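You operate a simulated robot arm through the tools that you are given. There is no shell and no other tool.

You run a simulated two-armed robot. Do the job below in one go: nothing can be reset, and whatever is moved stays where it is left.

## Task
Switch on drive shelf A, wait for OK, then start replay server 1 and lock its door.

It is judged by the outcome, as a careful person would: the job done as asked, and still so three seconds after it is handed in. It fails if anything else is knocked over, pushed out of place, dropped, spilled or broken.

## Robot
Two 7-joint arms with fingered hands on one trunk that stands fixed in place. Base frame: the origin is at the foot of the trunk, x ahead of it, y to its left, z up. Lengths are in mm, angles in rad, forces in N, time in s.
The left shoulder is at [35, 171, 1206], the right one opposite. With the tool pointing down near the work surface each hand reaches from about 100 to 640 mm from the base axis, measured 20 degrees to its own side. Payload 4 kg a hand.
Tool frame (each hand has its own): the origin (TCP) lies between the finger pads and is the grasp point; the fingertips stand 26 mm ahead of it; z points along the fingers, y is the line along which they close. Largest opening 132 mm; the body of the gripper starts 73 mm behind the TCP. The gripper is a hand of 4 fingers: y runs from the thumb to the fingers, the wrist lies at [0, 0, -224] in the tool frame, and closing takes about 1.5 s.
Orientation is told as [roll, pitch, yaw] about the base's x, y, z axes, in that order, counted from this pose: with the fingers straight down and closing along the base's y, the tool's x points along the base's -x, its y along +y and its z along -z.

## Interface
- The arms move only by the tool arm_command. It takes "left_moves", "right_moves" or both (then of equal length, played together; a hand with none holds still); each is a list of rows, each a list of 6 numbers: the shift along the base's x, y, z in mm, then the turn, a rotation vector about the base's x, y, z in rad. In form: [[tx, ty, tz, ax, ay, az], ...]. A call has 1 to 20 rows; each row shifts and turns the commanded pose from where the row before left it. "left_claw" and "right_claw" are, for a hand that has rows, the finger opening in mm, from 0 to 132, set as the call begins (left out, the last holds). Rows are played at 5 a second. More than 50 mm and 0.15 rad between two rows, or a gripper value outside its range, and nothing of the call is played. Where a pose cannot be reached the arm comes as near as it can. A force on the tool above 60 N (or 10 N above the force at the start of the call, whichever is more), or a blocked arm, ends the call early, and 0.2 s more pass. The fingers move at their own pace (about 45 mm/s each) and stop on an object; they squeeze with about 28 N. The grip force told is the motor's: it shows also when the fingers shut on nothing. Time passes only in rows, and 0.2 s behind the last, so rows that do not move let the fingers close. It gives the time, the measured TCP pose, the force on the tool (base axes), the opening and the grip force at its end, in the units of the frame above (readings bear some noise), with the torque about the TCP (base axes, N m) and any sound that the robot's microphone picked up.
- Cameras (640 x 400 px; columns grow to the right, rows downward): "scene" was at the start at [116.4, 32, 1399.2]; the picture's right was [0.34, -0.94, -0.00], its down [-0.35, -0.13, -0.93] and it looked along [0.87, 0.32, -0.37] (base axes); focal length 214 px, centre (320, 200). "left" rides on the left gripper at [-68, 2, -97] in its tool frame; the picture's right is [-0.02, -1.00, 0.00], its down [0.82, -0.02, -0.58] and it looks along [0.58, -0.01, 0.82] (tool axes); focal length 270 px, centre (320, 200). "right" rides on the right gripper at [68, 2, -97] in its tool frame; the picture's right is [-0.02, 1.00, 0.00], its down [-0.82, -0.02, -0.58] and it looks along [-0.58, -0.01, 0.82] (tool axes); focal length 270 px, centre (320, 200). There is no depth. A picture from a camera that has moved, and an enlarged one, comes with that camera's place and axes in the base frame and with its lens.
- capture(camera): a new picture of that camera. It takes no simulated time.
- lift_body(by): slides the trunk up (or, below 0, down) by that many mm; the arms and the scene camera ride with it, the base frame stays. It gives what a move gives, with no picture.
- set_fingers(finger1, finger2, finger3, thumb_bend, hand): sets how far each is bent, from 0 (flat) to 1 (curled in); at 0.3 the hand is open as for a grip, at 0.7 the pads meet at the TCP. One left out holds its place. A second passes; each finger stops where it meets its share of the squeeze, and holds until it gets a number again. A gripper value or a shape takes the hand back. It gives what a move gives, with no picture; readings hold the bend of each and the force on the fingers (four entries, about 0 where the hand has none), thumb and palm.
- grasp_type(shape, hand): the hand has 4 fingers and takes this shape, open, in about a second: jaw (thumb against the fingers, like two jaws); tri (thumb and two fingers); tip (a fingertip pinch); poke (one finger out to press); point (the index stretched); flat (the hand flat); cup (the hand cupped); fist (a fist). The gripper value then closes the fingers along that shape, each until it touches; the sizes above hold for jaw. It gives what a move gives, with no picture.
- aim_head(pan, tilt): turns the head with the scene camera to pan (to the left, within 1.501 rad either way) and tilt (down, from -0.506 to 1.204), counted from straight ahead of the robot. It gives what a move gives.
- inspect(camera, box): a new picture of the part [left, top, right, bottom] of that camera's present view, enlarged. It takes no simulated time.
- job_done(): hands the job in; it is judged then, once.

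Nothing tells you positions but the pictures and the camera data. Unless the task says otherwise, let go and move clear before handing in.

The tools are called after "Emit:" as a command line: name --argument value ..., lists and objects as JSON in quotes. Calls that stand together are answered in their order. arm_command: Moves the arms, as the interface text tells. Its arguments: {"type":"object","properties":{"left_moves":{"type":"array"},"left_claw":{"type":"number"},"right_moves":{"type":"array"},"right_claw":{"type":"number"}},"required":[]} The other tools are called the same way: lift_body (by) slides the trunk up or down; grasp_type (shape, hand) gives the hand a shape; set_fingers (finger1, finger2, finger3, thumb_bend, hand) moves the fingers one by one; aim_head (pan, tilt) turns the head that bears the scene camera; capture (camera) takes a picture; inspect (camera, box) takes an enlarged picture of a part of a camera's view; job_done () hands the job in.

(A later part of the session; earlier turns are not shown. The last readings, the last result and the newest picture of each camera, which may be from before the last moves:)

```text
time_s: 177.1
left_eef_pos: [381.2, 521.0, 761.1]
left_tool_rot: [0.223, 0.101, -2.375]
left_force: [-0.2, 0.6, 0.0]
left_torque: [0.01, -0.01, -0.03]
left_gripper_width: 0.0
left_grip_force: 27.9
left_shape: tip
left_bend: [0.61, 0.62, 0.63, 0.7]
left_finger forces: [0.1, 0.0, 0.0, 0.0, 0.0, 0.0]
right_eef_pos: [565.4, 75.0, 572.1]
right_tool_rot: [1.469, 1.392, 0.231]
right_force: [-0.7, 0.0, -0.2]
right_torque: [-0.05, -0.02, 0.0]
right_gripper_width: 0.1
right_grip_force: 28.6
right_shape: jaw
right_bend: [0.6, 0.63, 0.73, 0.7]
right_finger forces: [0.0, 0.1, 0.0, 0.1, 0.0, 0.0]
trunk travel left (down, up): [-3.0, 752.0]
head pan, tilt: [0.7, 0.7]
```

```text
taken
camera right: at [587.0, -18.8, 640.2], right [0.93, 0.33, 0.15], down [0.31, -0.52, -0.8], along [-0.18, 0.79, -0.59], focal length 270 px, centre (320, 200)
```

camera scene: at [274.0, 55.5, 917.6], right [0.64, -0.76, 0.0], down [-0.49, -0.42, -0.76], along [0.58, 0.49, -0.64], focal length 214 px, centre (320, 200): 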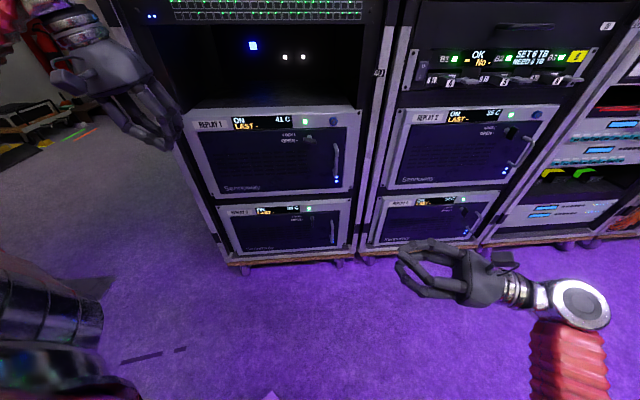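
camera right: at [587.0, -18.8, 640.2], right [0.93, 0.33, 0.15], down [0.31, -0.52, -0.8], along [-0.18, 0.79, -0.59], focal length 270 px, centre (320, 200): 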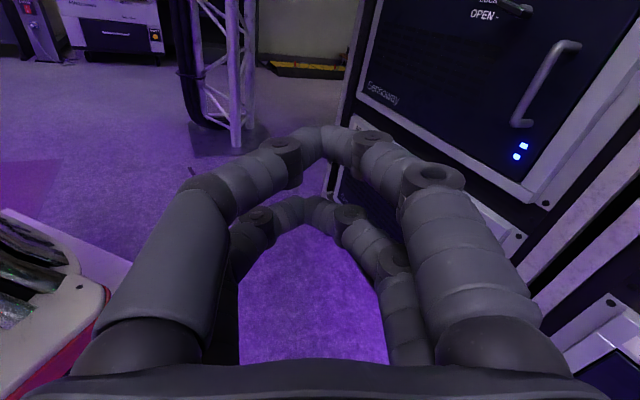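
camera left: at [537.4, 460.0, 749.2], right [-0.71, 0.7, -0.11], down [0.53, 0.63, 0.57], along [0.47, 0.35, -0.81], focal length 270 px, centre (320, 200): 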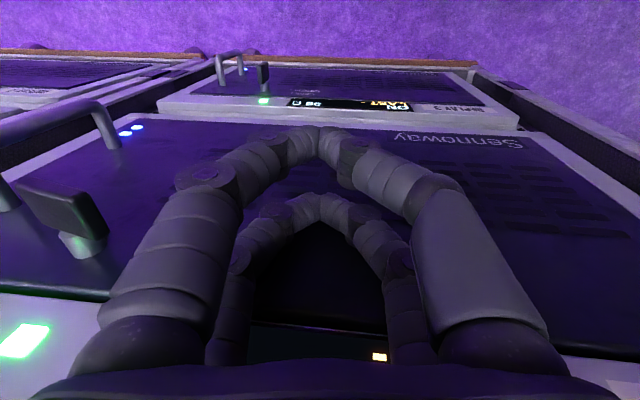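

The right side is clear and the trunk is low again. I'll curl the right index and thumb so just the lower finger pair projects, then move the hand up in front of the lever.

Emit:
set_fingers --hand "right" --finger1 0.3 --thumb_bend 0.3

Emit:
set_fingers --hand "right" --finger1 1.0

Emit:
set_fingers --hand "right" --thumb_bend 1.0

Emit:
arm_command --right_moves '[[8, 25, 12, 0, 0, -0.08], [8, 28, 14, 0, 0, -0.08], [8, 28, 14, 0, 0, -0.08], [8, 28, 14, 0, 0, -0.08], [8, 28, 14, 0, 0, -0.08], [8, 28, 14, 0, 0, -0.08], [8, 28, 14, 0, 0, -0.08], [8, 28, 14, 0, 0, -0.08], [8, 28, 14, 0, 0, -0.08], [8, 28, 14, 0, 0, -0.08], [0, 0, 0, 0, 0, 0]]'

Emit:
capture --camera "right"

Emit:
capture --camera "scene"

```text
time_s: 178.1
left_eef_pos: [381.2, 522.2, 759.9]
left_tool_rot: [0.226, 0.099, -2.372]
left_force: [0.9, -0.2, 0.0]
left_torque: [0.02, 0.0, -0.01]
left_gripper_width: 0.0
left_grip_force: 27.9
left_shape: tip
left_bend: [0.61, 0.62, 0.63, 0.7]
left_finger forces: [0.0, 0.0, 0.0, 0.1, 0.0, 0.1]
right_eef_pos: [564.8, 74.7, 571.2]
right_tool_rot: [1.469, 1.393, 0.233]
right_force: [0.0, 0.4, -1.3]
right_torque: [0.0, 0.02, 0.0]
right_gripper_width: 132.2
right_grip_force: 0.1
right_shape: fingers
right_bend: [0.3, 0.63, 0.73, 0.3]
right_finger forces: [0.0, 0.1, 0.0, 0.1, 0.0, 0.1]
trunk travel left (down, up): [-3.0, 752.0]
head pan, tilt: [0.7, 0.7]
```

```text
time_s: 179.1
left_eef_pos: [383.0, 521.4, 760.9]
left_tool_rot: [0.226, 0.098, -2.374]
left_force: [-0.7, -0.1, 0.1]
left_torque: [0.04, 0.02, -0.02]
left_gripper_width: 0.0
left_grip_force: 28.3
left_shape: tip
left_bend: [0.61, 0.62, 0.63, 0.7]
left_finger forces: [0.1, 0.0, 0.1, 0.1, 0.0, 0.1]
right_eef_pos: [564.3, 75.0, 571.1]
right_tool_rot: [1.467, 1.392, 0.233]
right_force: [0.2, -0.6, -0.9]
right_torque: [-0.03, -0.02, 0.02]
right_gripper_width: 56.6
right_grip_force: 0.1
right_shape: fingers
right_bend: [1.0, 0.63, 0.73, 0.3]
right_finger forces: [0.0, 0.0, 0.1, 0.0, 0.0, 0.0]
trunk travel left (down, up): [-3.0, 752.0]
head pan, tilt: [0.7, 0.7]
```

```text
time_s: 180.1
left_eef_pos: [381.0, 522.8, 761.0]
left_tool_rot: [0.225, 0.102, -2.374]
left_force: [0.4, 0.0, -0.2]
left_torque: [-0.01, 0.0, -0.02]
left_gripper_width: 0.2
left_grip_force: 28.1
left_shape: tip
left_bend: [0.61, 0.62, 0.63, 0.7]
left_finger forces: [0.1, 0.0, 0.0, 0.0, 0.1, 0.1]
right_eef_pos: [564.2, 76.1, 571.5]
right_tool_rot: [1.467, 1.394, 0.233]
right_force: [0.2, -0.9, 0.5]
right_torque: [-0.02, 0.02, 0.02]
right_gripper_width: 28.8
right_grip_force: 0.1
right_shape: fingers
right_bend: [1.0, 0.63, 0.73, 0.87]
right_finger forces: [0.1, 0.0, 0.0, 0.0, 0.0, 0.0]
trunk travel left (down, up): [-3.0, 752.0]
head pan, tilt: [0.7, 0.7]
```

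```text
time_s: 182.5
left_eef_pos: [381.5, 522.3, 759.9]
left_tool_rot: [0.226, 0.099, -2.376]
left_force: [0.3, -0.1, 0.0]
left_torque: [-0.04, -0.01, 0.0]
left_gripper_width: 0.2
left_grip_force: 27.8
left_shape: tip
left_bend: [0.61, 0.62, 0.63, 0.7]
left_finger forces: [0.0, 0.0, 0.0, 0.0, 0.0, 0.0]
right_eef_pos: [648.6, 347.3, 706.8]
right_tool_rot: [1.422, 1.388, -0.622]
right_force: [-0.1, 0.6, 1.2]
right_torque: [0.0, -0.03, -0.03]
right_gripper_width: 29.1
right_grip_force: 0.0
right_shape: fingers
right_bend: [1.0, 0.63, 0.73, 0.87]
right_finger forces: [0.0, 0.1, 0.0, 0.1, 0.1, 0.0]
trunk travel left (down, up): [-3.0, 752.0]
head pan, tilt: [0.7, 0.7]
```

```text
taken
camera right: at [597.2, 267.5, 774.6], right [0.88, -0.45, 0.16], down [-0.16, -0.59, -0.79], along [0.45, 0.67, -0.59], focal length 270 px, centre (320, 200)
```

right: 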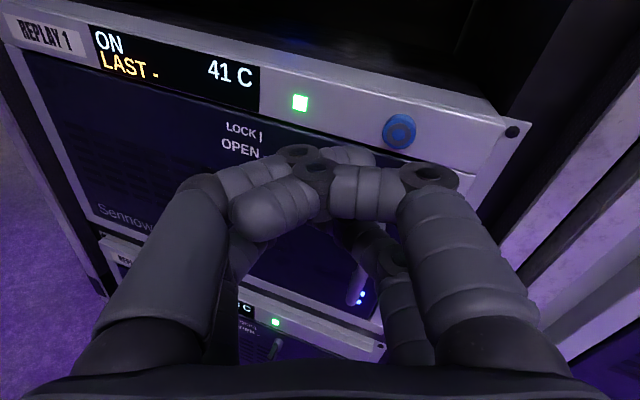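

```text
taken
camera scene: at [274.2, 55.5, 917.4], right [0.64, -0.76, 0.0], down [-0.49, -0.42, -0.76], along [0.58, 0.49, -0.64], focal length 214 px, centre (320, 200)
```

scene: 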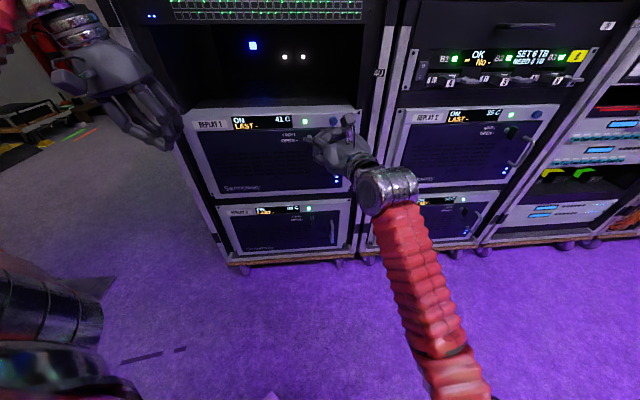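

The curled fingers block the right camera's view of the lever, so I'll look for the lever with the scene and left cameras.

Emit:
capture --camera "left"

Emit:
aim_head --pan 0.5 --tilt 0.45

Emit:
inspect --camera "scene" --box '[190, 150, 350, 250]'

```text
taken
camera left: at [313.4, 482.1, 846.9], right [-0.68, 0.7, -0.22], down [0.44, 0.63, 0.64], along [0.59, 0.33, -0.74], focal length 270 px, centre (320, 200)
```

left: 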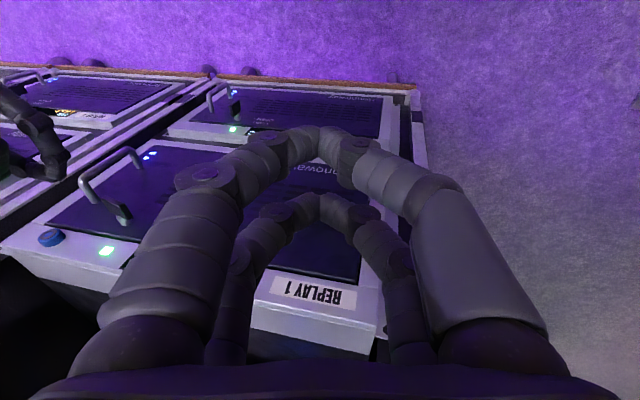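

```text
time_s: 183.3
left_eef_pos: [381.4, 521.0, 760.8]
left_tool_rot: [0.224, 0.099, -2.375]
left_force: [0.1, -1.0, 0.4]
left_torque: [0.02, 0.0, -0.01]
left_gripper_width: 0.0
left_grip_force: 27.7
left_shape: tip
left_bend: [0.61, 0.62, 0.63, 0.7]
left_finger forces: [0.0, 0.1, 0.1, 0.0, 0.0, 0.0]
right_eef_pos: [650.3, 346.5, 707.4]
right_tool_rot: [1.43, 1.387, -0.614]
right_force: [0.2, -0.3, -0.4]
right_torque: [0.02, 0.02, -0.01]
right_gripper_width: 28.8
right_grip_force: 0.1
right_shape: fingers
right_bend: [1.0, 0.63, 0.73, 0.87]
right_finger forces: [0.0, 0.0, 0.0, 0.0, 0.1, 0.1]
trunk travel left (down, up): [-3.0, 752.0]
head pan, tilt: [0.499, 0.45]
```

```text
4.00 times, centred on (270, 200) of scene
camera zoom: at [289.9, 44.8, 939.5], right [0.48, -0.88, 0.0], down [-0.38, -0.21, -0.9], along [0.79, 0.43, -0.44], focal length 858 px, centre (520, 200)
```

zoom: 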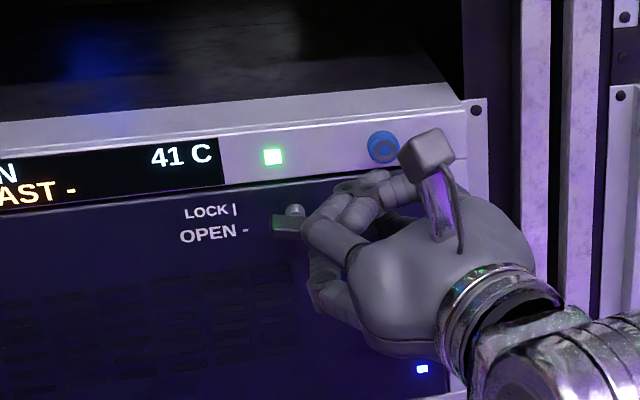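

I'll use a gripping approach instead: with the jaw rolled about 45° (up-right to down-left), closing it on the horizontal lever will turn it clockwise, and rolling back level will bring it vertical. I'll open the jaw, roll, and come in front of the lever.

Emit:
arm_command --right_moves '[[-6, -10, 0, 0, 0, 0], [-4, -6, -4, -0.062, -0.1, 0], [0, 6, -9, -0.062, -0.1, 0], [2, 10, -9, -0.062, -0.1, 0], [3, 12, -9, -0.062, -0.1, 0], [3, 12, -9, -0.062, -0.1, 0], [0, 0, 0, 0, 0, 0], [0, 0, 0, 0, 0, 0]]' --right_claw 60

Emit:
capture --camera "right"

Emit:
inspect --camera "scene" --box '[190, 150, 350, 250]'

```text
time_s: 185.1
left_eef_pos: [383.0, 522.1, 761.5]
left_tool_rot: [0.226, 0.101, -2.374]
left_force: [-0.1, 0.4, 0.2]
left_torque: [0.0, -0.01, 0.01]
left_gripper_width: 0.0
left_grip_force: 27.5
left_shape: tip
left_bend: [0.61, 0.62, 0.63, 0.7]
left_finger forces: [0.0, 0.0, 0.1, 0.0, 0.1, 0.0]
right_eef_pos: [648.5, 371.0, 665.3]
right_tool_rot: [1.467, 0.8, -0.572]
right_force: [0.3, 0.4, 0.7]
right_torque: [-0.01, 0.01, -0.01]
right_gripper_width: 59.5
right_grip_force: 0.1
right_shape: jaw
right_bend: [0.73, 0.73, 0.73, 0.7]
right_finger forces: [0.0, 0.1, 0.1, 0.0, 0.0, 0.0]
trunk travel left (down, up): [-3.0, 752.0]
head pan, tilt: [0.499, 0.45]
```

```text
taken
camera right: at [564.6, 311.2, 720.5], right [0.67, -0.31, 0.68], down [0.19, -0.81, -0.56], along [0.72, 0.5, -0.48], focal length 270 px, centre (320, 200)
```

right: 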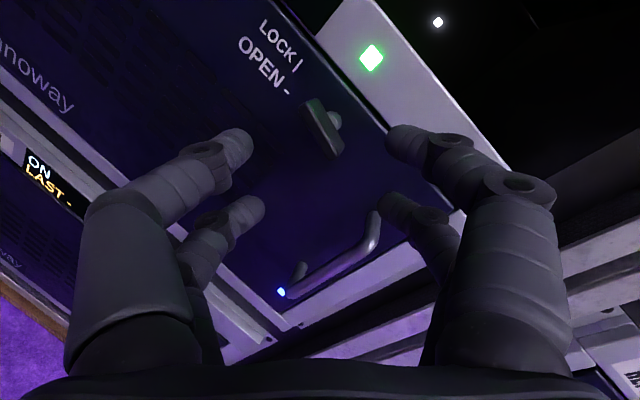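

```text
4.00 times, centred on (270, 200) of scene
camera zoom: at [290.0, 44.8, 939.6], right [0.48, -0.88, 0.0], down [-0.38, -0.21, -0.9], along [0.79, 0.43, -0.44], focal length 858 px, centre (520, 200)
```

zoom: 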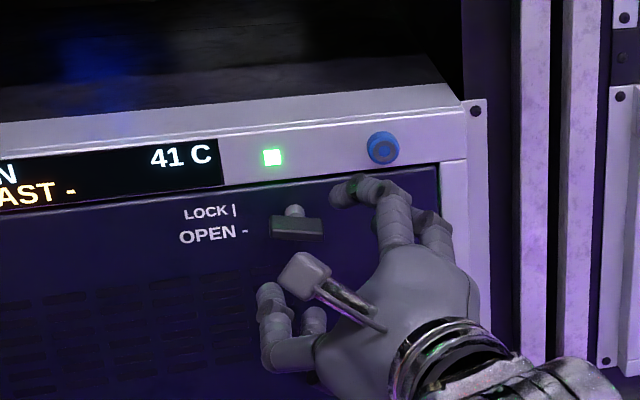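

The lever is visible between the open fingers, about 50 mm ahead and well centred. I'll advance onto it.

Emit:
arm_command --right_moves '[[7, 13, 1, 0, 0, 0], [8, 16, 0.5, 0, 0, 0], [8, 16, 0.5, 0, 0, 0], [0, 0, 0, 0, 0, 0]]'

Emit:
capture --camera "right"

Emit:
inspect --camera "scene" --box '[190, 150, 350, 250]'

```text
time_s: 186.1
left_eef_pos: [381.5, 520.6, 762.5]
left_tool_rot: [0.227, 0.102, -2.376]
left_force: [-0.6, 0.3, 0.1]
left_torque: [0.02, 0.0, 0.01]
left_gripper_width: 0.0
left_grip_force: 28.3
left_shape: tip
left_bend: [0.61, 0.62, 0.63, 0.7]
left_finger forces: [0.0, 0.0, 0.0, 0.0, 0.0, 0.1]
right_eef_pos: [671.2, 416.6, 670.5]
right_tool_rot: [1.479, 0.806, -0.565]
right_force: [-11.7, -24.9, 1.8]
right_torque: [0.05, -0.09, -1.04]
right_gripper_width: 58.8
right_grip_force: 0.1
right_shape: jaw
right_bend: [0.73, 0.79, 0.73, 0.7]
right_finger forces: [0.0, 25.7, 0.1, 0.0, 0.0, 0.0]
trunk travel left (down, up): [-3.0, 752.0]
head pan, tilt: [0.499, 0.45]
```

```text
taken
camera right: at [586.8, 356.3, 726.7], right [0.67, -0.31, 0.67], down [0.19, -0.8, -0.56], along [0.72, 0.51, -0.48], focal length 270 px, centre (320, 200)
```

right: 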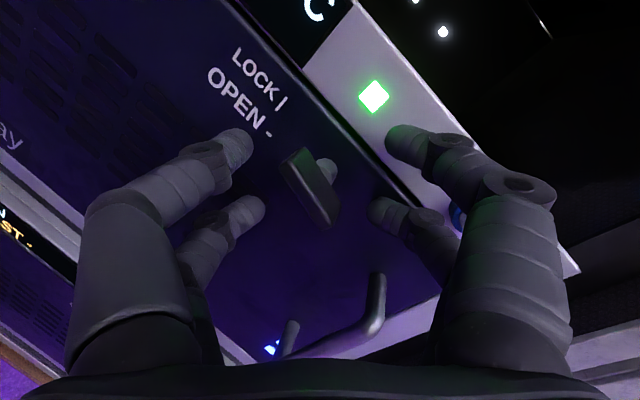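

```text
4.00 times, centred on (270, 200) of scene
camera zoom: at [289.0, 43.4, 939.9], right [0.48, -0.88, 0.0], down [-0.38, -0.21, -0.9], along [0.79, 0.43, -0.43], focal length 858 px, centre (520, 200)
```

zoom: 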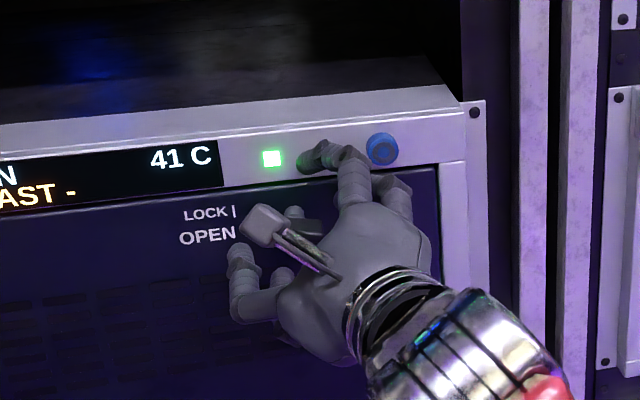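

The upper-right fingertip is touching the door, so I'll back off 4 mm and close; the jaws should turn the lever clockwise as they squeeze.

Emit:
arm_command --right_moves '[[-2, -3.6, 0, 0, 0, 0], [0, 0, 0, 0, 0, 0]]'

Emit:
arm_command --right_moves '[[0, 0, 0, 0, 0, 0], [0, 0, 0, 0, 0, 0], [0, 0, 0, 0, 0, 0], [0, 0, 0, 0, 0, 0], [0, 0, 0, 0, 0, 0], [0, 0, 0, 0, 0, 0], [0, 0, 0, 0, 0, 0]]' --right_claw 0

Emit:
capture --camera "right"

Emit:
inspect --camera "scene" --box '[190, 150, 350, 250]'

```text
time_s: 186.7
left_eef_pos: [382.7, 520.7, 761.4]
left_tool_rot: [0.226, 0.101, -2.377]
left_force: [-0.6, -0.2, -0.4]
left_torque: [0.0, 0.02, -0.01]
left_gripper_width: 0.1
left_grip_force: 28.3
left_shape: tip
left_bend: [0.61, 0.62, 0.63, 0.7]
left_finger forces: [0.1, 0.0, 0.1, 0.0, 0.0, 0.1]
right_eef_pos: [665.3, 415.9, 672.6]
right_tool_rot: [1.478, 0.803, -0.558]
right_force: [-3.7, -5.0, 0.2]
right_torque: [0.05, 0.06, -0.24]
right_gripper_width: 58.2
right_grip_force: 0.0
right_shape: jaw
right_bend: [0.73, 0.75, 0.73, 0.7]
right_finger forces: [0.0, 6.5, 0.0, 0.0, 0.0, 0.1]
trunk travel left (down, up): [-3.0, 752.0]
head pan, tilt: [0.499, 0.45]
```

```text
time_s: 188.3
left_eef_pos: [382.4, 521.8, 759.6]
left_tool_rot: [0.224, 0.1, -2.371]
left_force: [-1.1, 0.6, -0.8]
left_torque: [-0.01, -0.01, 0.0]
left_gripper_width: 0.2
left_grip_force: 27.8
left_shape: tip
left_bend: [0.61, 0.62, 0.63, 0.7]
left_finger forces: [0.0, 0.0, 0.0, 0.0, 0.0, 0.1]
right_eef_pos: [665.4, 416.3, 669.0]
right_tool_rot: [1.471, 0.805, -0.565]
right_force: [0.3, 0.0, -5.8]
right_torque: [0.01, 0.17, -0.03]
right_gripper_width: 0.0
right_grip_force: 27.9
right_shape: jaw
right_bend: [0.65, 0.76, 0.63, 0.7]
right_finger forces: [0.0, 18.1, 18.2, 0.1, 0.1, 0.0]
trunk travel left (down, up): [-3.0, 752.0]
head pan, tilt: [0.499, 0.45]
```

```text
taken
camera right: at [582.1, 356.3, 725.4], right [0.67, -0.31, 0.67], down [0.19, -0.8, -0.56], along [0.71, 0.51, -0.48], focal length 270 px, centre (320, 200)
```

right: 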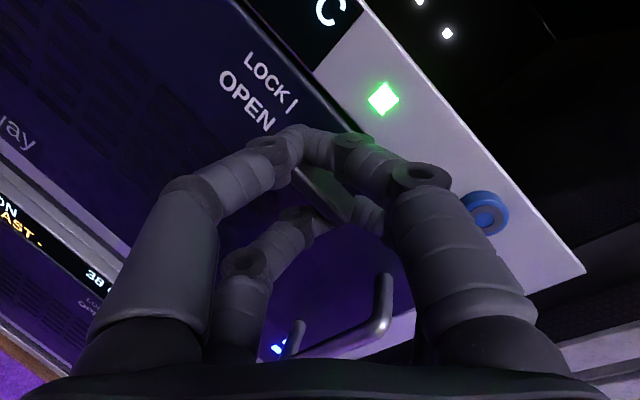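

```text
4.00 times, centred on (270, 200) of scene
camera zoom: at [290.5, 45.1, 939.3], right [0.48, -0.88, 0.0], down [-0.38, -0.21, -0.9], along [0.79, 0.43, -0.44], focal length 858 px, centre (520, 200)
```

zoom: 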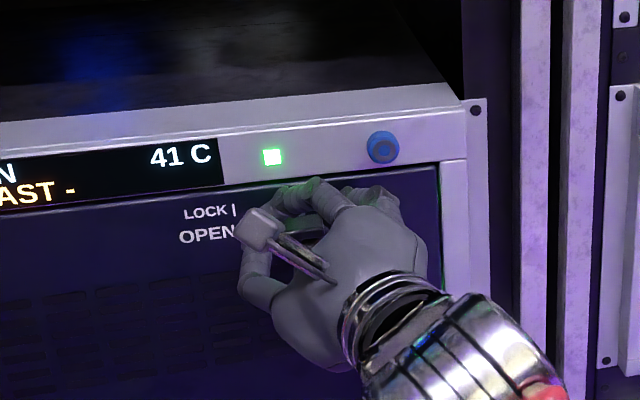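

The lower finger pair has gripped the lever's right end. I'll zoom in to see its angle before turning.

Emit:
inspect --camera "right" --box '[220, 100, 420, 260]'

Emit:
inspect --camera "scene" --box '[245, 180, 309, 220]'

```text
2.50 times, centred on (320, 180) of right
camera zoom: at [582.1, 356.3, 725.4], right [0.67, -0.31, 0.67], down [0.19, -0.8, -0.56], along [0.71, 0.51, -0.48], focal length 676 px, centre (320, 250)
```

zoom: 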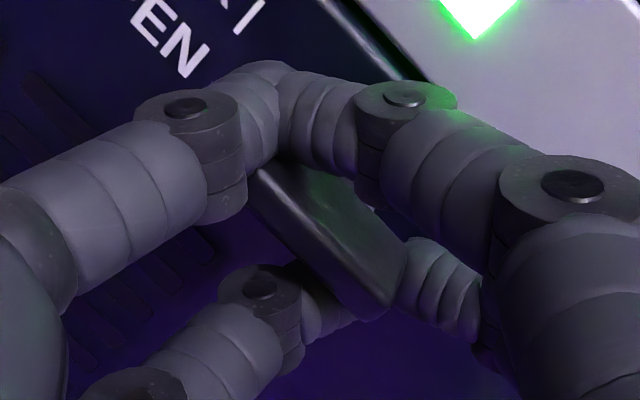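

```text
10.00 times, centred on (277, 200) of scene
camera zoom: at [290.5, 45.1, 939.3], right [0.48, -0.88, 0.0], down [-0.38, -0.21, -0.9], along [0.79, 0.43, -0.44], focal length 2145 px, centre (750, 200)
```

zoom: 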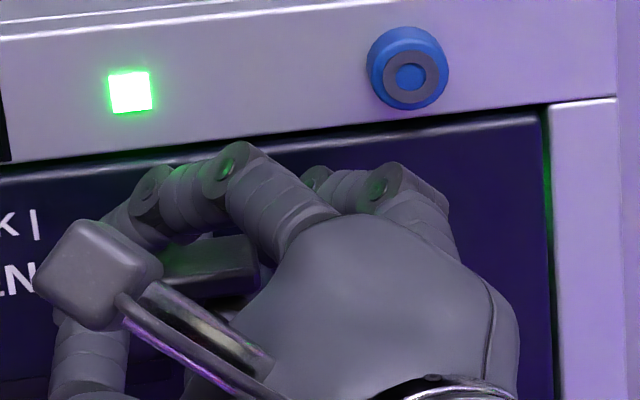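

The lower pair holds the lever's right end while the upper pair closed above the blade. I'll open the upper pair so the blade can swing between them, keeping the lower pair's grip.

Emit:
set_fingers --hand "right" --finger1 0.5 --thumb_bend 0.5

Emit:
inspect --camera "right" --box '[180, 60, 460, 260]'

```text
time_s: 189.3
left_eef_pos: [382.6, 521.2, 760.0]
left_tool_rot: [0.225, 0.099, -2.375]
left_force: [-0.2, 0.1, 0.3]
left_torque: [-0.02, 0.01, 0.03]
left_gripper_width: 0.0
left_grip_force: 28.0
left_shape: tip
left_bend: [0.61, 0.62, 0.63, 0.7]
left_finger forces: [0.1, 0.1, 0.0, 0.1, 0.0, 0.0]
right_eef_pos: [667.5, 417.5, 669.0]
right_tool_rot: [1.47, 0.806, -0.566]
right_force: [1.1, -8.1, -13.2]
right_torque: [-0.01, 0.15, -0.13]
right_gripper_width: 55.7
right_grip_force: 22.3
right_shape: fingers
right_bend: [0.56, 0.77, 0.64, 0.5]
right_finger forces: [5.8, 17.7, 20.6, 0.0, 0.1, 0.0]
trunk travel left (down, up): [-3.0, 752.0]
head pan, tilt: [0.499, 0.45]
```

```text
2.00 times, centred on (320, 160) of right
camera zoom: at [583.2, 355.7, 724.8], right [0.67, -0.31, 0.67], down [0.19, -0.8, -0.56], along [0.71, 0.51, -0.48], focal length 541 px, centre (320, 280)
```

zoom: 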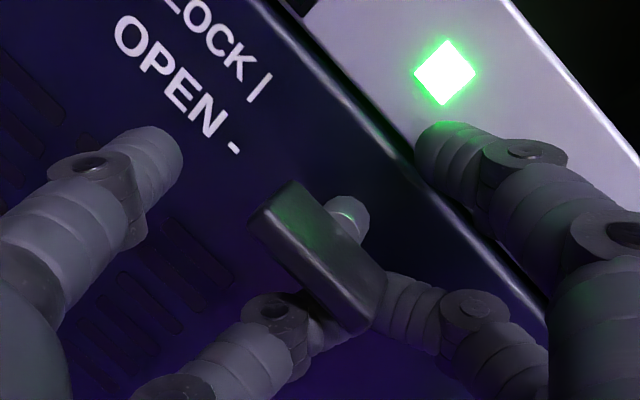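

The lever is clearly held at its right end and the way is open for it to swing. I'll move the hand down along the lever's arc.

Emit:
arm_command --right_moves '[[0, 0, -4, 0, 0, 0], [-1, 1, -5, 0, 0, 0], [-2, 2, -5, 0, 0, 0], [0, 0, 0, 0, 0, 0]]'

Emit:
inspect --camera "right" --box '[180, 60, 460, 260]'

```text
time_s: 190.3
left_eef_pos: [381.1, 520.3, 761.5]
left_tool_rot: [0.225, 0.103, -2.376]
left_force: [-0.6, -0.4, -0.3]
left_torque: [0.01, -0.02, -0.01]
left_gripper_width: 0.0
left_grip_force: 27.7
left_shape: tip
left_bend: [0.61, 0.62, 0.63, 0.7]
left_finger forces: [0.0, 0.0, 0.0, 0.0, 0.0, 0.0]
right_eef_pos: [662.1, 417.1, 656.8]
right_tool_rot: [1.479, 0.802, -0.558]
right_force: [-8.3, -24.2, 3.7]
right_torque: [0.82, -0.76, -0.53]
right_gripper_width: 65.1
right_grip_force: 12.5
right_shape: fingers
right_bend: [0.55, 0.77, 0.66, 0.5]
right_finger forces: [25.6, 0.0, 0.0, 0.1, 0.0, 0.0]
trunk travel left (down, up): [-3.0, 752.0]
head pan, tilt: [0.499, 0.45]
```

```text
2.00 times, centred on (320, 160) of right
camera zoom: at [579.4, 356.7, 713.3], right [0.67, -0.31, 0.67], down [0.19, -0.8, -0.56], along [0.72, 0.51, -0.48], focal length 541 px, centre (320, 280)
```

zoom: 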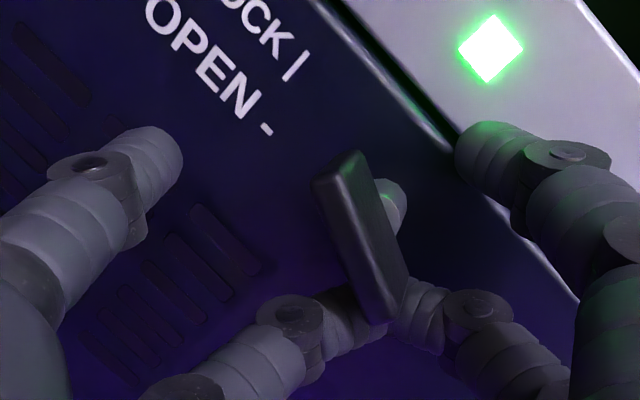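

The lever has turned about 25–30° clockwise. The index tip is pressing the frame, so I'll ease back slightly and continue moving left and down along the arc.

Emit:
arm_command --right_moves '[[-1.5, -2.5, 0, 0, 0, 0], [-2.8, 2.8, -4, 0, 0, 0], [-2.8, 2.8, -4, 0, 0, 0], [-2.8, 2.8, -3, 0, 0, 0], [0, 0, 0, 0, 0, 0]]'

Emit:
inspect --camera "right" --box '[180, 60, 460, 260]'

```text
time_s: 191.5
left_eef_pos: [381.0, 522.3, 763.1]
left_tool_rot: [0.225, 0.102, -2.374]
left_force: [-0.9, 1.3, 0.0]
left_torque: [0.04, -0.01, 0.03]
left_gripper_width: 0.0
left_grip_force: 28.7
left_shape: tip
left_bend: [0.61, 0.62, 0.63, 0.7]
left_finger forces: [0.0, 0.1, 0.1, 0.0, 0.1, 0.1]
right_eef_pos: [654.1, 424.2, 644.1]
right_tool_rot: [1.474, 0.806, -0.565]
right_force: [-2.3, -13.7, 2.2]
right_torque: [0.69, -0.23, -0.51]
right_gripper_width: 78.0
right_grip_force: 8.0
right_shape: fingers
right_bend: [0.45, 0.77, 0.66, 0.5]
right_finger forces: [15.9, 0.0, 0.0, 0.0, 0.0, 0.0]
trunk travel left (down, up): [-3.0, 752.0]
head pan, tilt: [0.499, 0.45]
```

```text
2.00 times, centred on (320, 160) of right
camera zoom: at [569.5, 363.3, 700.4], right [0.67, -0.31, 0.67], down [0.19, -0.8, -0.56], along [0.72, 0.51, -0.48], focal length 541 px, centre (320, 280)
```

zoom: 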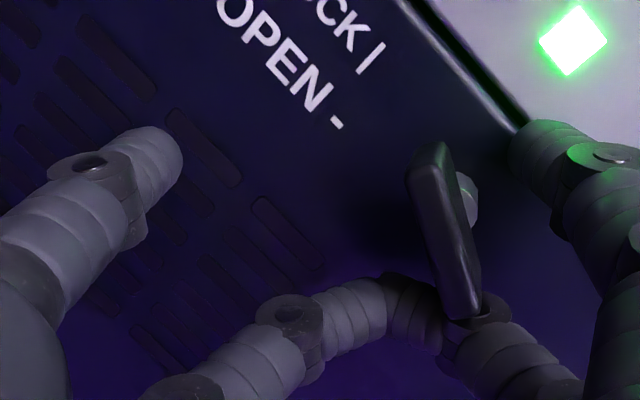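

The fingers slipped off the lever's end with it about 35° turned, and the index now blocks the other end. I'll back out, close the fingers, and come in from the lever's left side to push its upper end over clockwise.

Emit:
arm_command --right_moves '[[-6, -10, 1, 0, 0, 0], [-7, -12, 1, 0, 0, 0], [-7, -12, 1, 0, 0, 0], [0, 0, 0, 0, 0, 0]]'

Emit:
arm_command --right_moves '[[-7, 5, 9, 0, 0, 0], [-7, 5, 9, 0, 0, 0], [-7, 5, 9, 0, 0, 0], [0, 0, 0, 0, 0, 0], [0, 0, 0, 0, 0, 0], [0, 0, 0, 0, 0, 0]]' --right_claw 0

Emit:
capture --camera "right"

Emit:
inspect --camera "scene" --box '[190, 150, 350, 250]'

```text
time_s: 192.5
left_eef_pos: [380.0, 521.4, 760.0]
left_tool_rot: [0.225, 0.1, -2.374]
left_force: [0.1, 0.4, -0.8]
left_torque: [0.03, -0.01, -0.02]
left_gripper_width: 0.2
left_grip_force: 27.8
left_shape: tip
left_bend: [0.61, 0.62, 0.63, 0.7]
left_finger forces: [0.0, 0.0, 0.0, 0.1, 0.0, 0.0]
right_eef_pos: [630.2, 393.2, 649.8]
right_tool_rot: [1.478, 0.804, -0.557]
right_force: [0.1, 0.8, -0.1]
right_torque: [-0.03, -0.03, -0.04]
right_gripper_width: 66.0
right_grip_force: 0.2
right_shape: fingers
right_bend: [0.5, 0.77, 0.66, 0.5]
right_finger forces: [0.0, 0.0, 0.0, 0.0, 0.1, 0.0]
trunk travel left (down, up): [-3.0, 752.0]
head pan, tilt: [0.499, 0.45]
```

```text
time_s: 193.6
left_eef_pos: [377.9, 520.4, 762.8]
left_tool_rot: [0.225, 0.101, -2.37]
left_force: [0.2, -0.6, -0.3]
left_torque: [-0.04, -0.04, 0.0]
left_gripper_width: 0.2
left_grip_force: 28.2
left_shape: tip
left_bend: [0.61, 0.62, 0.63, 0.7]
left_finger forces: [0.0, 0.1, 0.1, 0.1, 0.0, 0.0]
right_eef_pos: [625.0, 397.1, 656.1]
right_tool_rot: [1.408, 0.801, -0.641]
right_force: [7.4, -11.9, -14.4]
right_torque: [0.2, 0.57, -0.38]
right_gripper_width: 14.3
right_grip_force: 0.1
right_shape: jaw
right_bend: [0.73, 0.74, 0.62, 0.7]
right_finger forces: [0.2, 20.3, 0.0, 0.1, 0.0, 0.1]
trunk travel left (down, up): [-3.0, 752.0]
head pan, tilt: [0.499, 0.45]
stopped in row 5 (right hand): the force on the tool passed its limit at 61 N (the readings are from after the stop); the commanded pose is now the measured one
```

```text
taken
camera right: at [540.9, 341.1, 714.8], right [0.68, -0.3, 0.67], down [0.16, -0.83, -0.54], along [0.72, 0.47, -0.52], focal length 270 px, centre (320, 200)
```

right: 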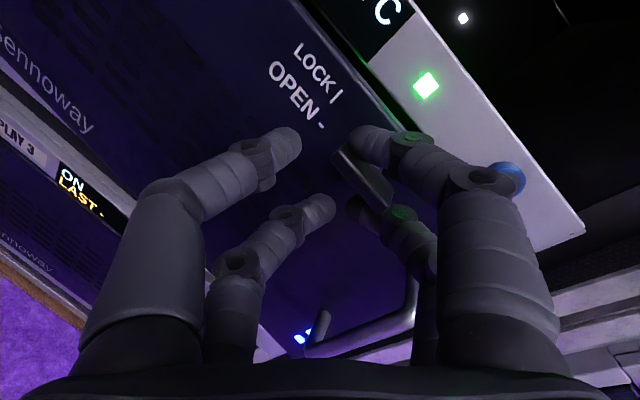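

```text
4.00 times, centred on (270, 200) of scene
camera zoom: at [290.9, 44.2, 939.9], right [0.48, -0.88, 0.0], down [-0.38, -0.21, -0.9], along [0.79, 0.43, -0.44], focal length 858 px, centre (520, 200)
```

zoom: 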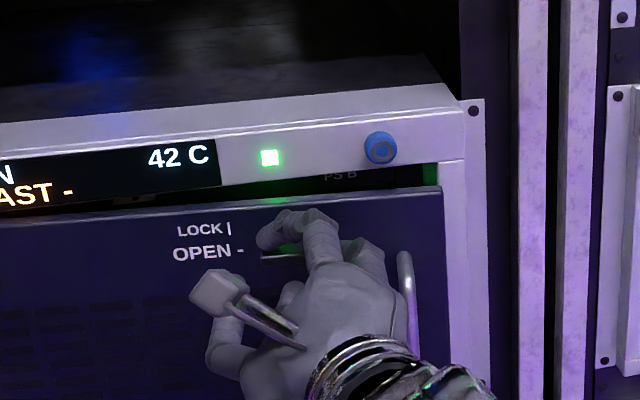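

Backing out dragged the lever and pulled the door slightly ajar, because the closed fingertips had hooked behind the blade. I'll open the fingers to release it before moving.

Emit:
arm_command --right_moves '[[0, 0, 0, 0, 0, 0], [0, 0, 0, 0, 0, 0], [0, 0, 0, 0, 0, 0], [0, 0, 0, 0, 0, 0]]' --right_claw 80

Emit:
capture --camera "right"

Emit:
inspect --camera "scene" --box '[190, 150, 350, 250]'

```text
time_s: 194.6
left_eef_pos: [381.1, 522.6, 759.6]
left_tool_rot: [0.224, 0.099, -2.372]
left_force: [-0.5, 0.1, -0.4]
left_torque: [-0.02, -0.02, 0.01]
left_gripper_width: 0.3
left_grip_force: 28.1
left_shape: tip
left_bend: [0.61, 0.62, 0.63, 0.7]
left_finger forces: [0.1, 0.1, 0.0, 0.0, 0.0, 0.1]
right_eef_pos: [624.9, 399.0, 653.8]
right_tool_rot: [1.404, 0.802, -0.639]
right_force: [5.2, -7.7, -29.4]
right_torque: [0.29, 1.04, -0.24]
right_gripper_width: 73.2
right_grip_force: 0.1
right_shape: jaw
right_bend: [0.71, 0.76, 0.71, 0.7]
right_finger forces: [0.0, 27.9, 0.0, 0.0, 0.0, 0.0]
trunk travel left (down, up): [-3.0, 752.0]
head pan, tilt: [0.499, 0.45]
```

```text
taken
camera right: at [540.3, 342.9, 712.9], right [0.68, -0.3, 0.67], down [0.16, -0.83, -0.53], along [0.71, 0.47, -0.52], focal length 270 px, centre (320, 200)
```

right: 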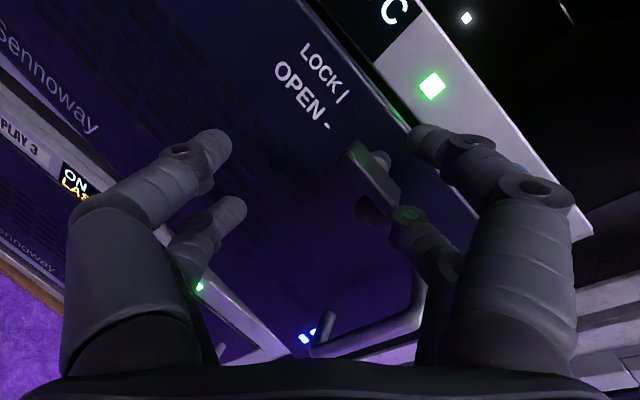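

```text
4.00 times, centred on (270, 200) of scene
camera zoom: at [292.4, 45.7, 938.5], right [0.48, -0.88, 0.0], down [-0.39, -0.21, -0.9], along [0.79, 0.43, -0.44], focal length 858 px, centre (520, 200)
```

zoom: 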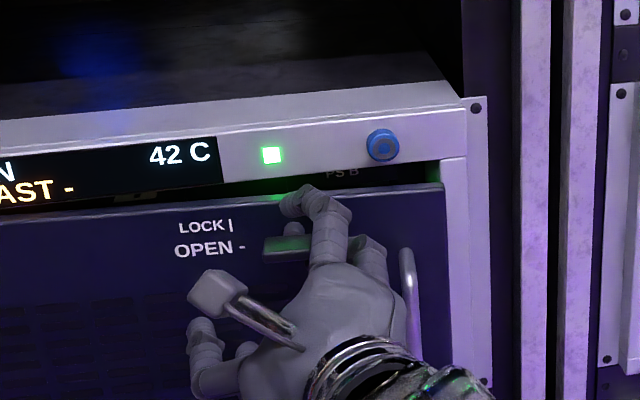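

The lower-right finger is under the lever's right end. I'll lower the hand to free it, then back straight out.

Emit:
arm_command --right_moves '[[3, -2, -6, 0, 0, 0], [3, -2, -8, 0, 0, 0], [0, 0, -6, 0, 0, 0], [-8, -14, 0, 0, 0, 0], [-8, -14, 0, 0, 0, 0], [-8, -14, 0, 0, 0, 0], [0, 0, 0, 0, 0, 0]]' --right_claw 60

Emit:
capture --camera "right"

Emit:
inspect --camera "scene" --box '[190, 150, 350, 250]'

```text
time_s: 196.2
left_eef_pos: [379.2, 522.4, 761.0]
left_tool_rot: [0.227, 0.099, -2.372]
left_force: [-0.2, 0.0, -0.6]
left_torque: [-0.02, -0.01, -0.01]
left_gripper_width: 0.2
left_grip_force: 28.6
left_shape: tip
left_bend: [0.61, 0.62, 0.63, 0.7]
left_finger forces: [0.0, 0.0, 0.1, 0.0, 0.1, 0.0]
right_eef_pos: [602.0, 355.7, 642.9]
right_tool_rot: [1.426, 0.802, -0.618]
right_force: [0.0, -0.9, -0.5]
right_torque: [0.0, 0.02, 0.0]
right_gripper_width: 60.4
right_grip_force: 0.1
right_shape: jaw
right_bend: [0.73, 0.73, 0.73, 0.7]
right_finger forces: [0.0, 0.0, 0.1, 0.1, 0.0, 0.0]
trunk travel left (down, up): [-3.0, 752.0]
head pan, tilt: [0.499, 0.45]
```

```text
taken
camera right: at [518.1, 298.1, 700.8], right [0.68, -0.3, 0.67], down [0.17, -0.82, -0.54], along [0.72, 0.48, -0.51], focal length 270 px, centre (320, 200)
```

right: 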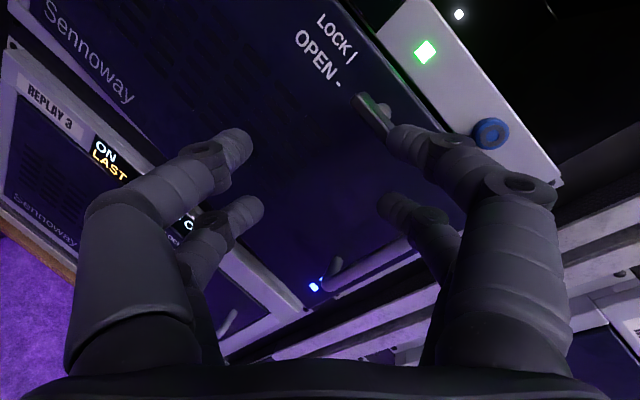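

```text
4.00 times, centred on (270, 200) of scene
camera zoom: at [289.9, 44.9, 939.6], right [0.48, -0.88, 0.0], down [-0.38, -0.21, -0.9], along [0.79, 0.43, -0.44], focal length 858 px, centre (520, 200)
```

zoom: 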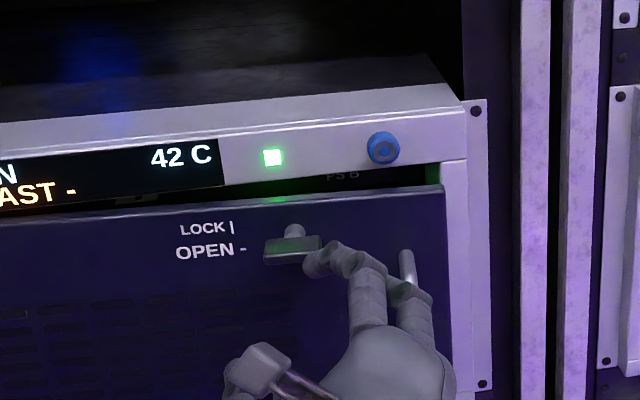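

The lever is free and horizontal, with the door ajar about 6°. I'll re-centre the open jaw on the lever before advancing.

Emit:
arm_command --right_moves '[[5.5, -1.8, 11, 0, 0, 0], [5.5, -1.8, 11, 0, 0, 0], [5.5, -1.8, 11, 0, 0, 0], [10, 17, -2, 0, 0, 0], [0, 0, 0, 0, 0, 0]]'

Emit:
capture --camera "right"

```text
time_s: 197.4
left_eef_pos: [380.9, 521.8, 762.6]
left_tool_rot: [0.226, 0.099, -2.371]
left_force: [-0.3, -0.2, 0.2]
left_torque: [0.0, 0.0, -0.04]
left_gripper_width: 0.1
left_grip_force: 28.1
left_shape: tip
left_bend: [0.61, 0.62, 0.63, 0.7]
left_finger forces: [0.0, 0.0, 0.0, 0.0, 0.0, 0.0]
right_eef_pos: [635.3, 359.7, 664.0]
right_tool_rot: [1.414, 0.793, -0.64]
right_force: [1.0, -0.3, -0.4]
right_torque: [0.02, 0.03, 0.0]
right_gripper_width: 60.2
right_grip_force: 0.0
right_shape: jaw
right_bend: [0.73, 0.73, 0.73, 0.7]
right_finger forces: [0.1, 0.0, 0.0, 0.1, 0.0, 0.1]
trunk travel left (down, up): [-3.0, 752.0]
head pan, tilt: [0.499, 0.45]
```

```text
taken
camera right: at [551.6, 303.8, 723.8], right [0.67, -0.3, 0.67], down [0.16, -0.83, -0.53], along [0.72, 0.46, -0.51], focal length 270 px, centre (320, 200)
```

right: 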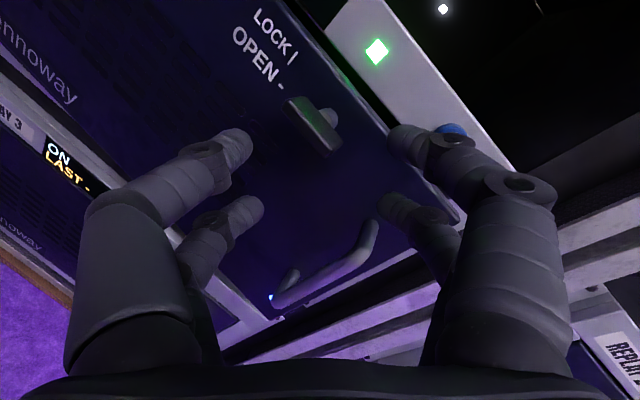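

The lever is centred between the open fingers. I'll advance so the jaw surrounds it, then keep pressing so the fingertips push the door shut.

Emit:
arm_command --right_moves '[[8, 14, -2, 0, 0, 0], [8, 14, -2, 0, 0, 0], [6, 8, -1, 0, 0, 0], [0, 0, 0, 0, 0, 0]]'

Emit:
capture --camera "right"

Emit:
inspect --camera "scene" --box '[190, 150, 350, 250]'

```text
time_s: 198.4
left_eef_pos: [379.4, 521.5, 761.0]
left_tool_rot: [0.227, 0.1, -2.371]
left_force: [-0.5, -0.4, 0.4]
left_torque: [0.01, -0.01, -0.02]
left_gripper_width: 0.0
left_grip_force: 28.2
left_shape: tip
left_bend: [0.61, 0.62, 0.63, 0.7]
left_finger forces: [0.1, 0.0, 0.0, 0.0, 0.1, 0.0]
right_eef_pos: [654.1, 398.0, 667.6]
right_tool_rot: [1.427, 0.8, -0.623]
right_force: [0.2, 0.5, 0.5]
right_torque: [0.04, 0.01, -0.01]
right_gripper_width: 60.1
right_grip_force: 0.1
right_shape: jaw
right_bend: [0.73, 0.73, 0.73, 0.7]
right_finger forces: [0.1, 0.1, 0.0, 0.0, 0.0, 0.0]
trunk travel left (down, up): [-3.0, 752.0]
head pan, tilt: [0.499, 0.45]
```

```text
taken
camera right: at [569.4, 342.7, 725.5], right [0.67, -0.31, 0.67], down [0.16, -0.82, -0.54], along [0.72, 0.47, -0.51], focal length 270 px, centre (320, 200)
```

right: 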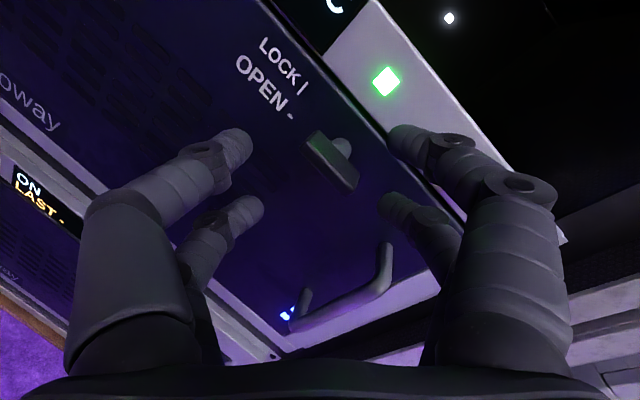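

```text
4.00 times, centred on (270, 200) of scene
camera zoom: at [290.0, 44.8, 939.5], right [0.48, -0.88, 0.0], down [-0.38, -0.21, -0.9], along [0.79, 0.43, -0.44], focal length 858 px, centre (520, 200)
```

zoom: 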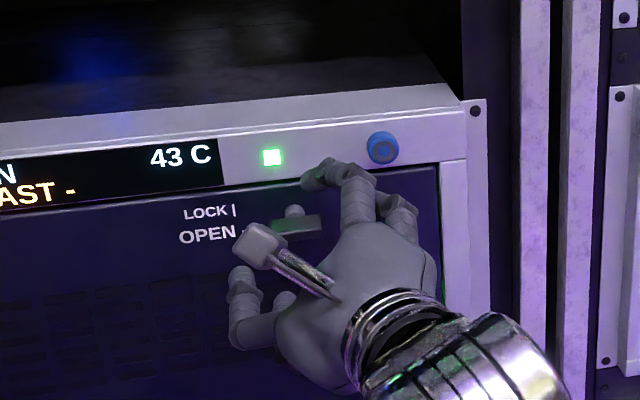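

The door is shut again, with the lever slightly up-right of the grip centre. I'll correct the centring and advance onto the lever.

Emit:
arm_command --right_moves '[[11, -6.5, -2, 0, 0, 0], [6, 10, -2, 0, 0, 0], [5, 9, -2, 0, 0, 0], [0, 0, 0, 0, 0, 0]]'

Emit:
capture --camera "right"

Emit:
inspect --camera "scene" --box '[190, 150, 350, 250]'

```text
time_s: 199.4
left_eef_pos: [379.2, 520.4, 762.9]
left_tool_rot: [0.225, 0.104, -2.372]
left_force: [0.4, -0.6, 0.7]
left_torque: [-0.01, -0.02, 0.02]
left_gripper_width: 0.0
left_grip_force: 27.5
left_shape: tip
left_bend: [0.61, 0.62, 0.63, 0.7]
left_finger forces: [0.1, 0.0, 0.0, 0.1, 0.0, 0.0]
right_eef_pos: [675.5, 410.5, 662.9]
right_tool_rot: [1.429, 0.799, -0.622]
right_force: [-10.6, -24.6, 2.9]
right_torque: [0.08, -0.18, -1.14]
right_gripper_width: 60.0
right_grip_force: 0.1
right_shape: jaw
right_bend: [0.73, 0.78, 0.73, 0.7]
right_finger forces: [0.0, 25.8, 0.0, 0.0, 0.0, 0.0]
trunk travel left (down, up): [-3.0, 752.0]
head pan, tilt: [0.499, 0.45]
```

```text
taken
camera right: at [591.5, 353.6, 720.5], right [0.67, -0.31, 0.67], down [0.16, -0.82, -0.54], along [0.72, 0.48, -0.5], focal length 270 px, centre (320, 200)
```

right: 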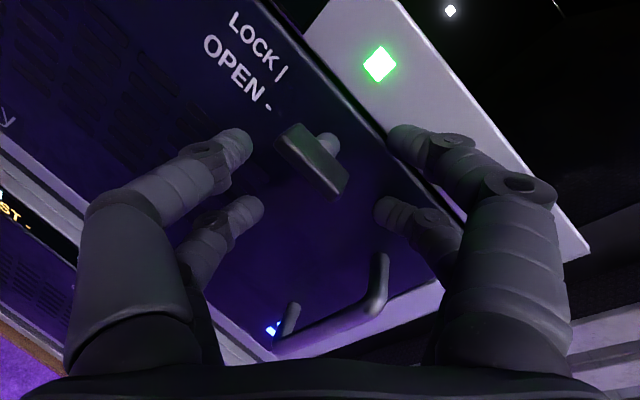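

```text
4.00 times, centred on (270, 200) of scene
camera zoom: at [288.9, 43.4, 940.0], right [0.48, -0.88, 0.0], down [-0.38, -0.21, -0.9], along [0.79, 0.43, -0.43], focal length 858 px, centre (520, 200)
```

zoom: 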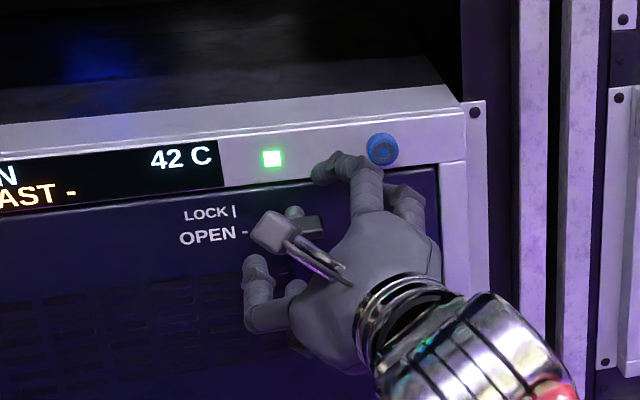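

The lever is a little high in the jaw; I'll shift up-left about 6 mm so both finger pairs meet the blade, ease off the door, and close.

Emit:
arm_command --right_moves '[[-2.5, -2, 2, 0, 0, 0], [-2.5, 1.5, 2.6, 0, 0, 0], [0, 0, 0, 0, 0, 0]]'

Emit:
capture --camera "right"

```text
time_s: 200.2
left_eef_pos: [378.7, 521.1, 761.9]
left_tool_rot: [0.226, 0.102, -2.373]
left_force: [0.1, 0.1, -0.2]
left_torque: [0.02, 0.0, 0.02]
left_gripper_width: 0.0
left_grip_force: 27.8
left_shape: tip
left_bend: [0.61, 0.62, 0.63, 0.7]
left_finger forces: [0.0, 0.0, 0.0, 0.0, 0.0, 0.1]
right_eef_pos: [670.6, 410.5, 663.7]
right_tool_rot: [1.423, 0.8, -0.624]
right_force: [-3.2, -6.8, -0.5]
right_torque: [0.04, 0.03, -0.34]
right_gripper_width: 59.9
right_grip_force: 0.0
right_shape: jaw
right_bend: [0.73, 0.75, 0.73, 0.7]
right_finger forces: [0.0, 7.6, 0.0, 0.0, 0.0, 0.0]
trunk travel left (down, up): [-3.0, 752.0]
head pan, tilt: [0.499, 0.45]
```

```text
taken
camera right: at [586.5, 354.4, 722.4], right [0.68, -0.3, 0.67], down [0.16, -0.83, -0.54], along [0.72, 0.48, -0.51], focal length 270 px, centre (320, 200)
```

right: 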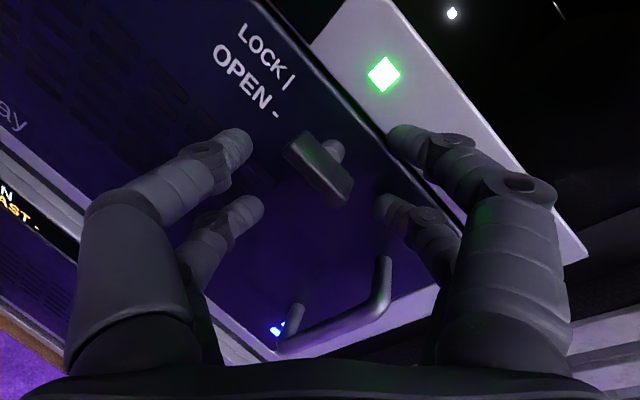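

The lever now sits symmetrically between both finger pairs. Closing.

Emit:
arm_command --right_moves '[[0, 0, 0, 0, 0, 0], [0, 0, 0, 0, 0, 0], [0, 0, 0, 0, 0, 0], [0, 0, 0, 0, 0, 0], [0, 0, 0, 0, 0, 0], [0, 0, 0, 0, 0, 0], [0, 0, 0, 0, 0, 0]]' --right_claw 0

Emit:
inspect --camera "right" --box '[180, 60, 460, 260]'

Emit:
inspect --camera "scene" --box '[190, 150, 350, 250]'

```text
time_s: 201.8
left_eef_pos: [379.8, 523.1, 761.6]
left_tool_rot: [0.226, 0.102, -2.372]
left_force: [0.9, -0.9, -0.4]
left_torque: [0.03, -0.02, 0.01]
left_gripper_width: 0.1
left_grip_force: 28.2
left_shape: tip
left_bend: [0.61, 0.62, 0.63, 0.7]
left_finger forces: [0.0, 0.1, 0.0, 0.0, 0.1, 0.0]
right_eef_pos: [668.5, 413.7, 666.4]
right_tool_rot: [1.429, 0.799, -0.615]
right_force: [-6.7, 10.3, 7.9]
right_torque: [0.16, -0.01, 0.09]
right_gripper_width: 10.2
right_grip_force: 27.8
right_shape: jaw
right_bend: [0.66, 0.76, 0.68, 0.7]
right_finger forces: [25.8, 0.0, 0.0, 0.0, 23.4, 0.0]
trunk travel left (down, up): [-3.0, 752.0]
head pan, tilt: [0.499, 0.45]
```

```text
2.00 times, centred on (320, 160) of right
camera zoom: at [584.6, 355.5, 724.5], right [0.67, -0.3, 0.67], down [0.17, -0.82, -0.54], along [0.72, 0.48, -0.5], focal length 541 px, centre (320, 280)
```

zoom: 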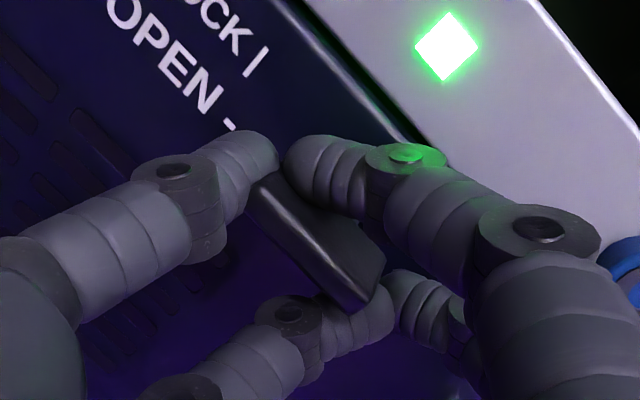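

```text
4.00 times, centred on (270, 200) of scene
camera zoom: at [288.9, 45.2, 940.0], right [0.48, -0.88, 0.0], down [-0.38, -0.21, -0.9], along [0.79, 0.43, -0.44], focal length 858 px, centre (520, 200)
```

zoom: 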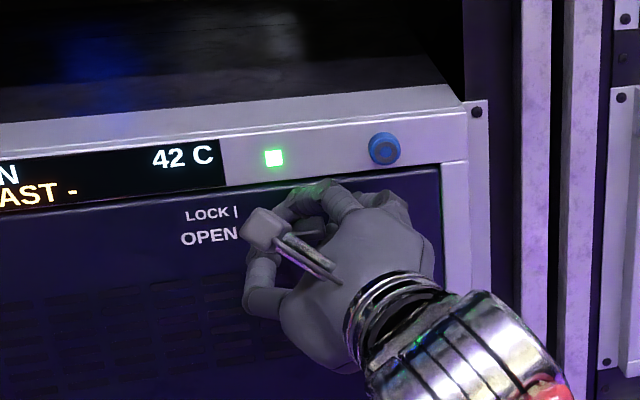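

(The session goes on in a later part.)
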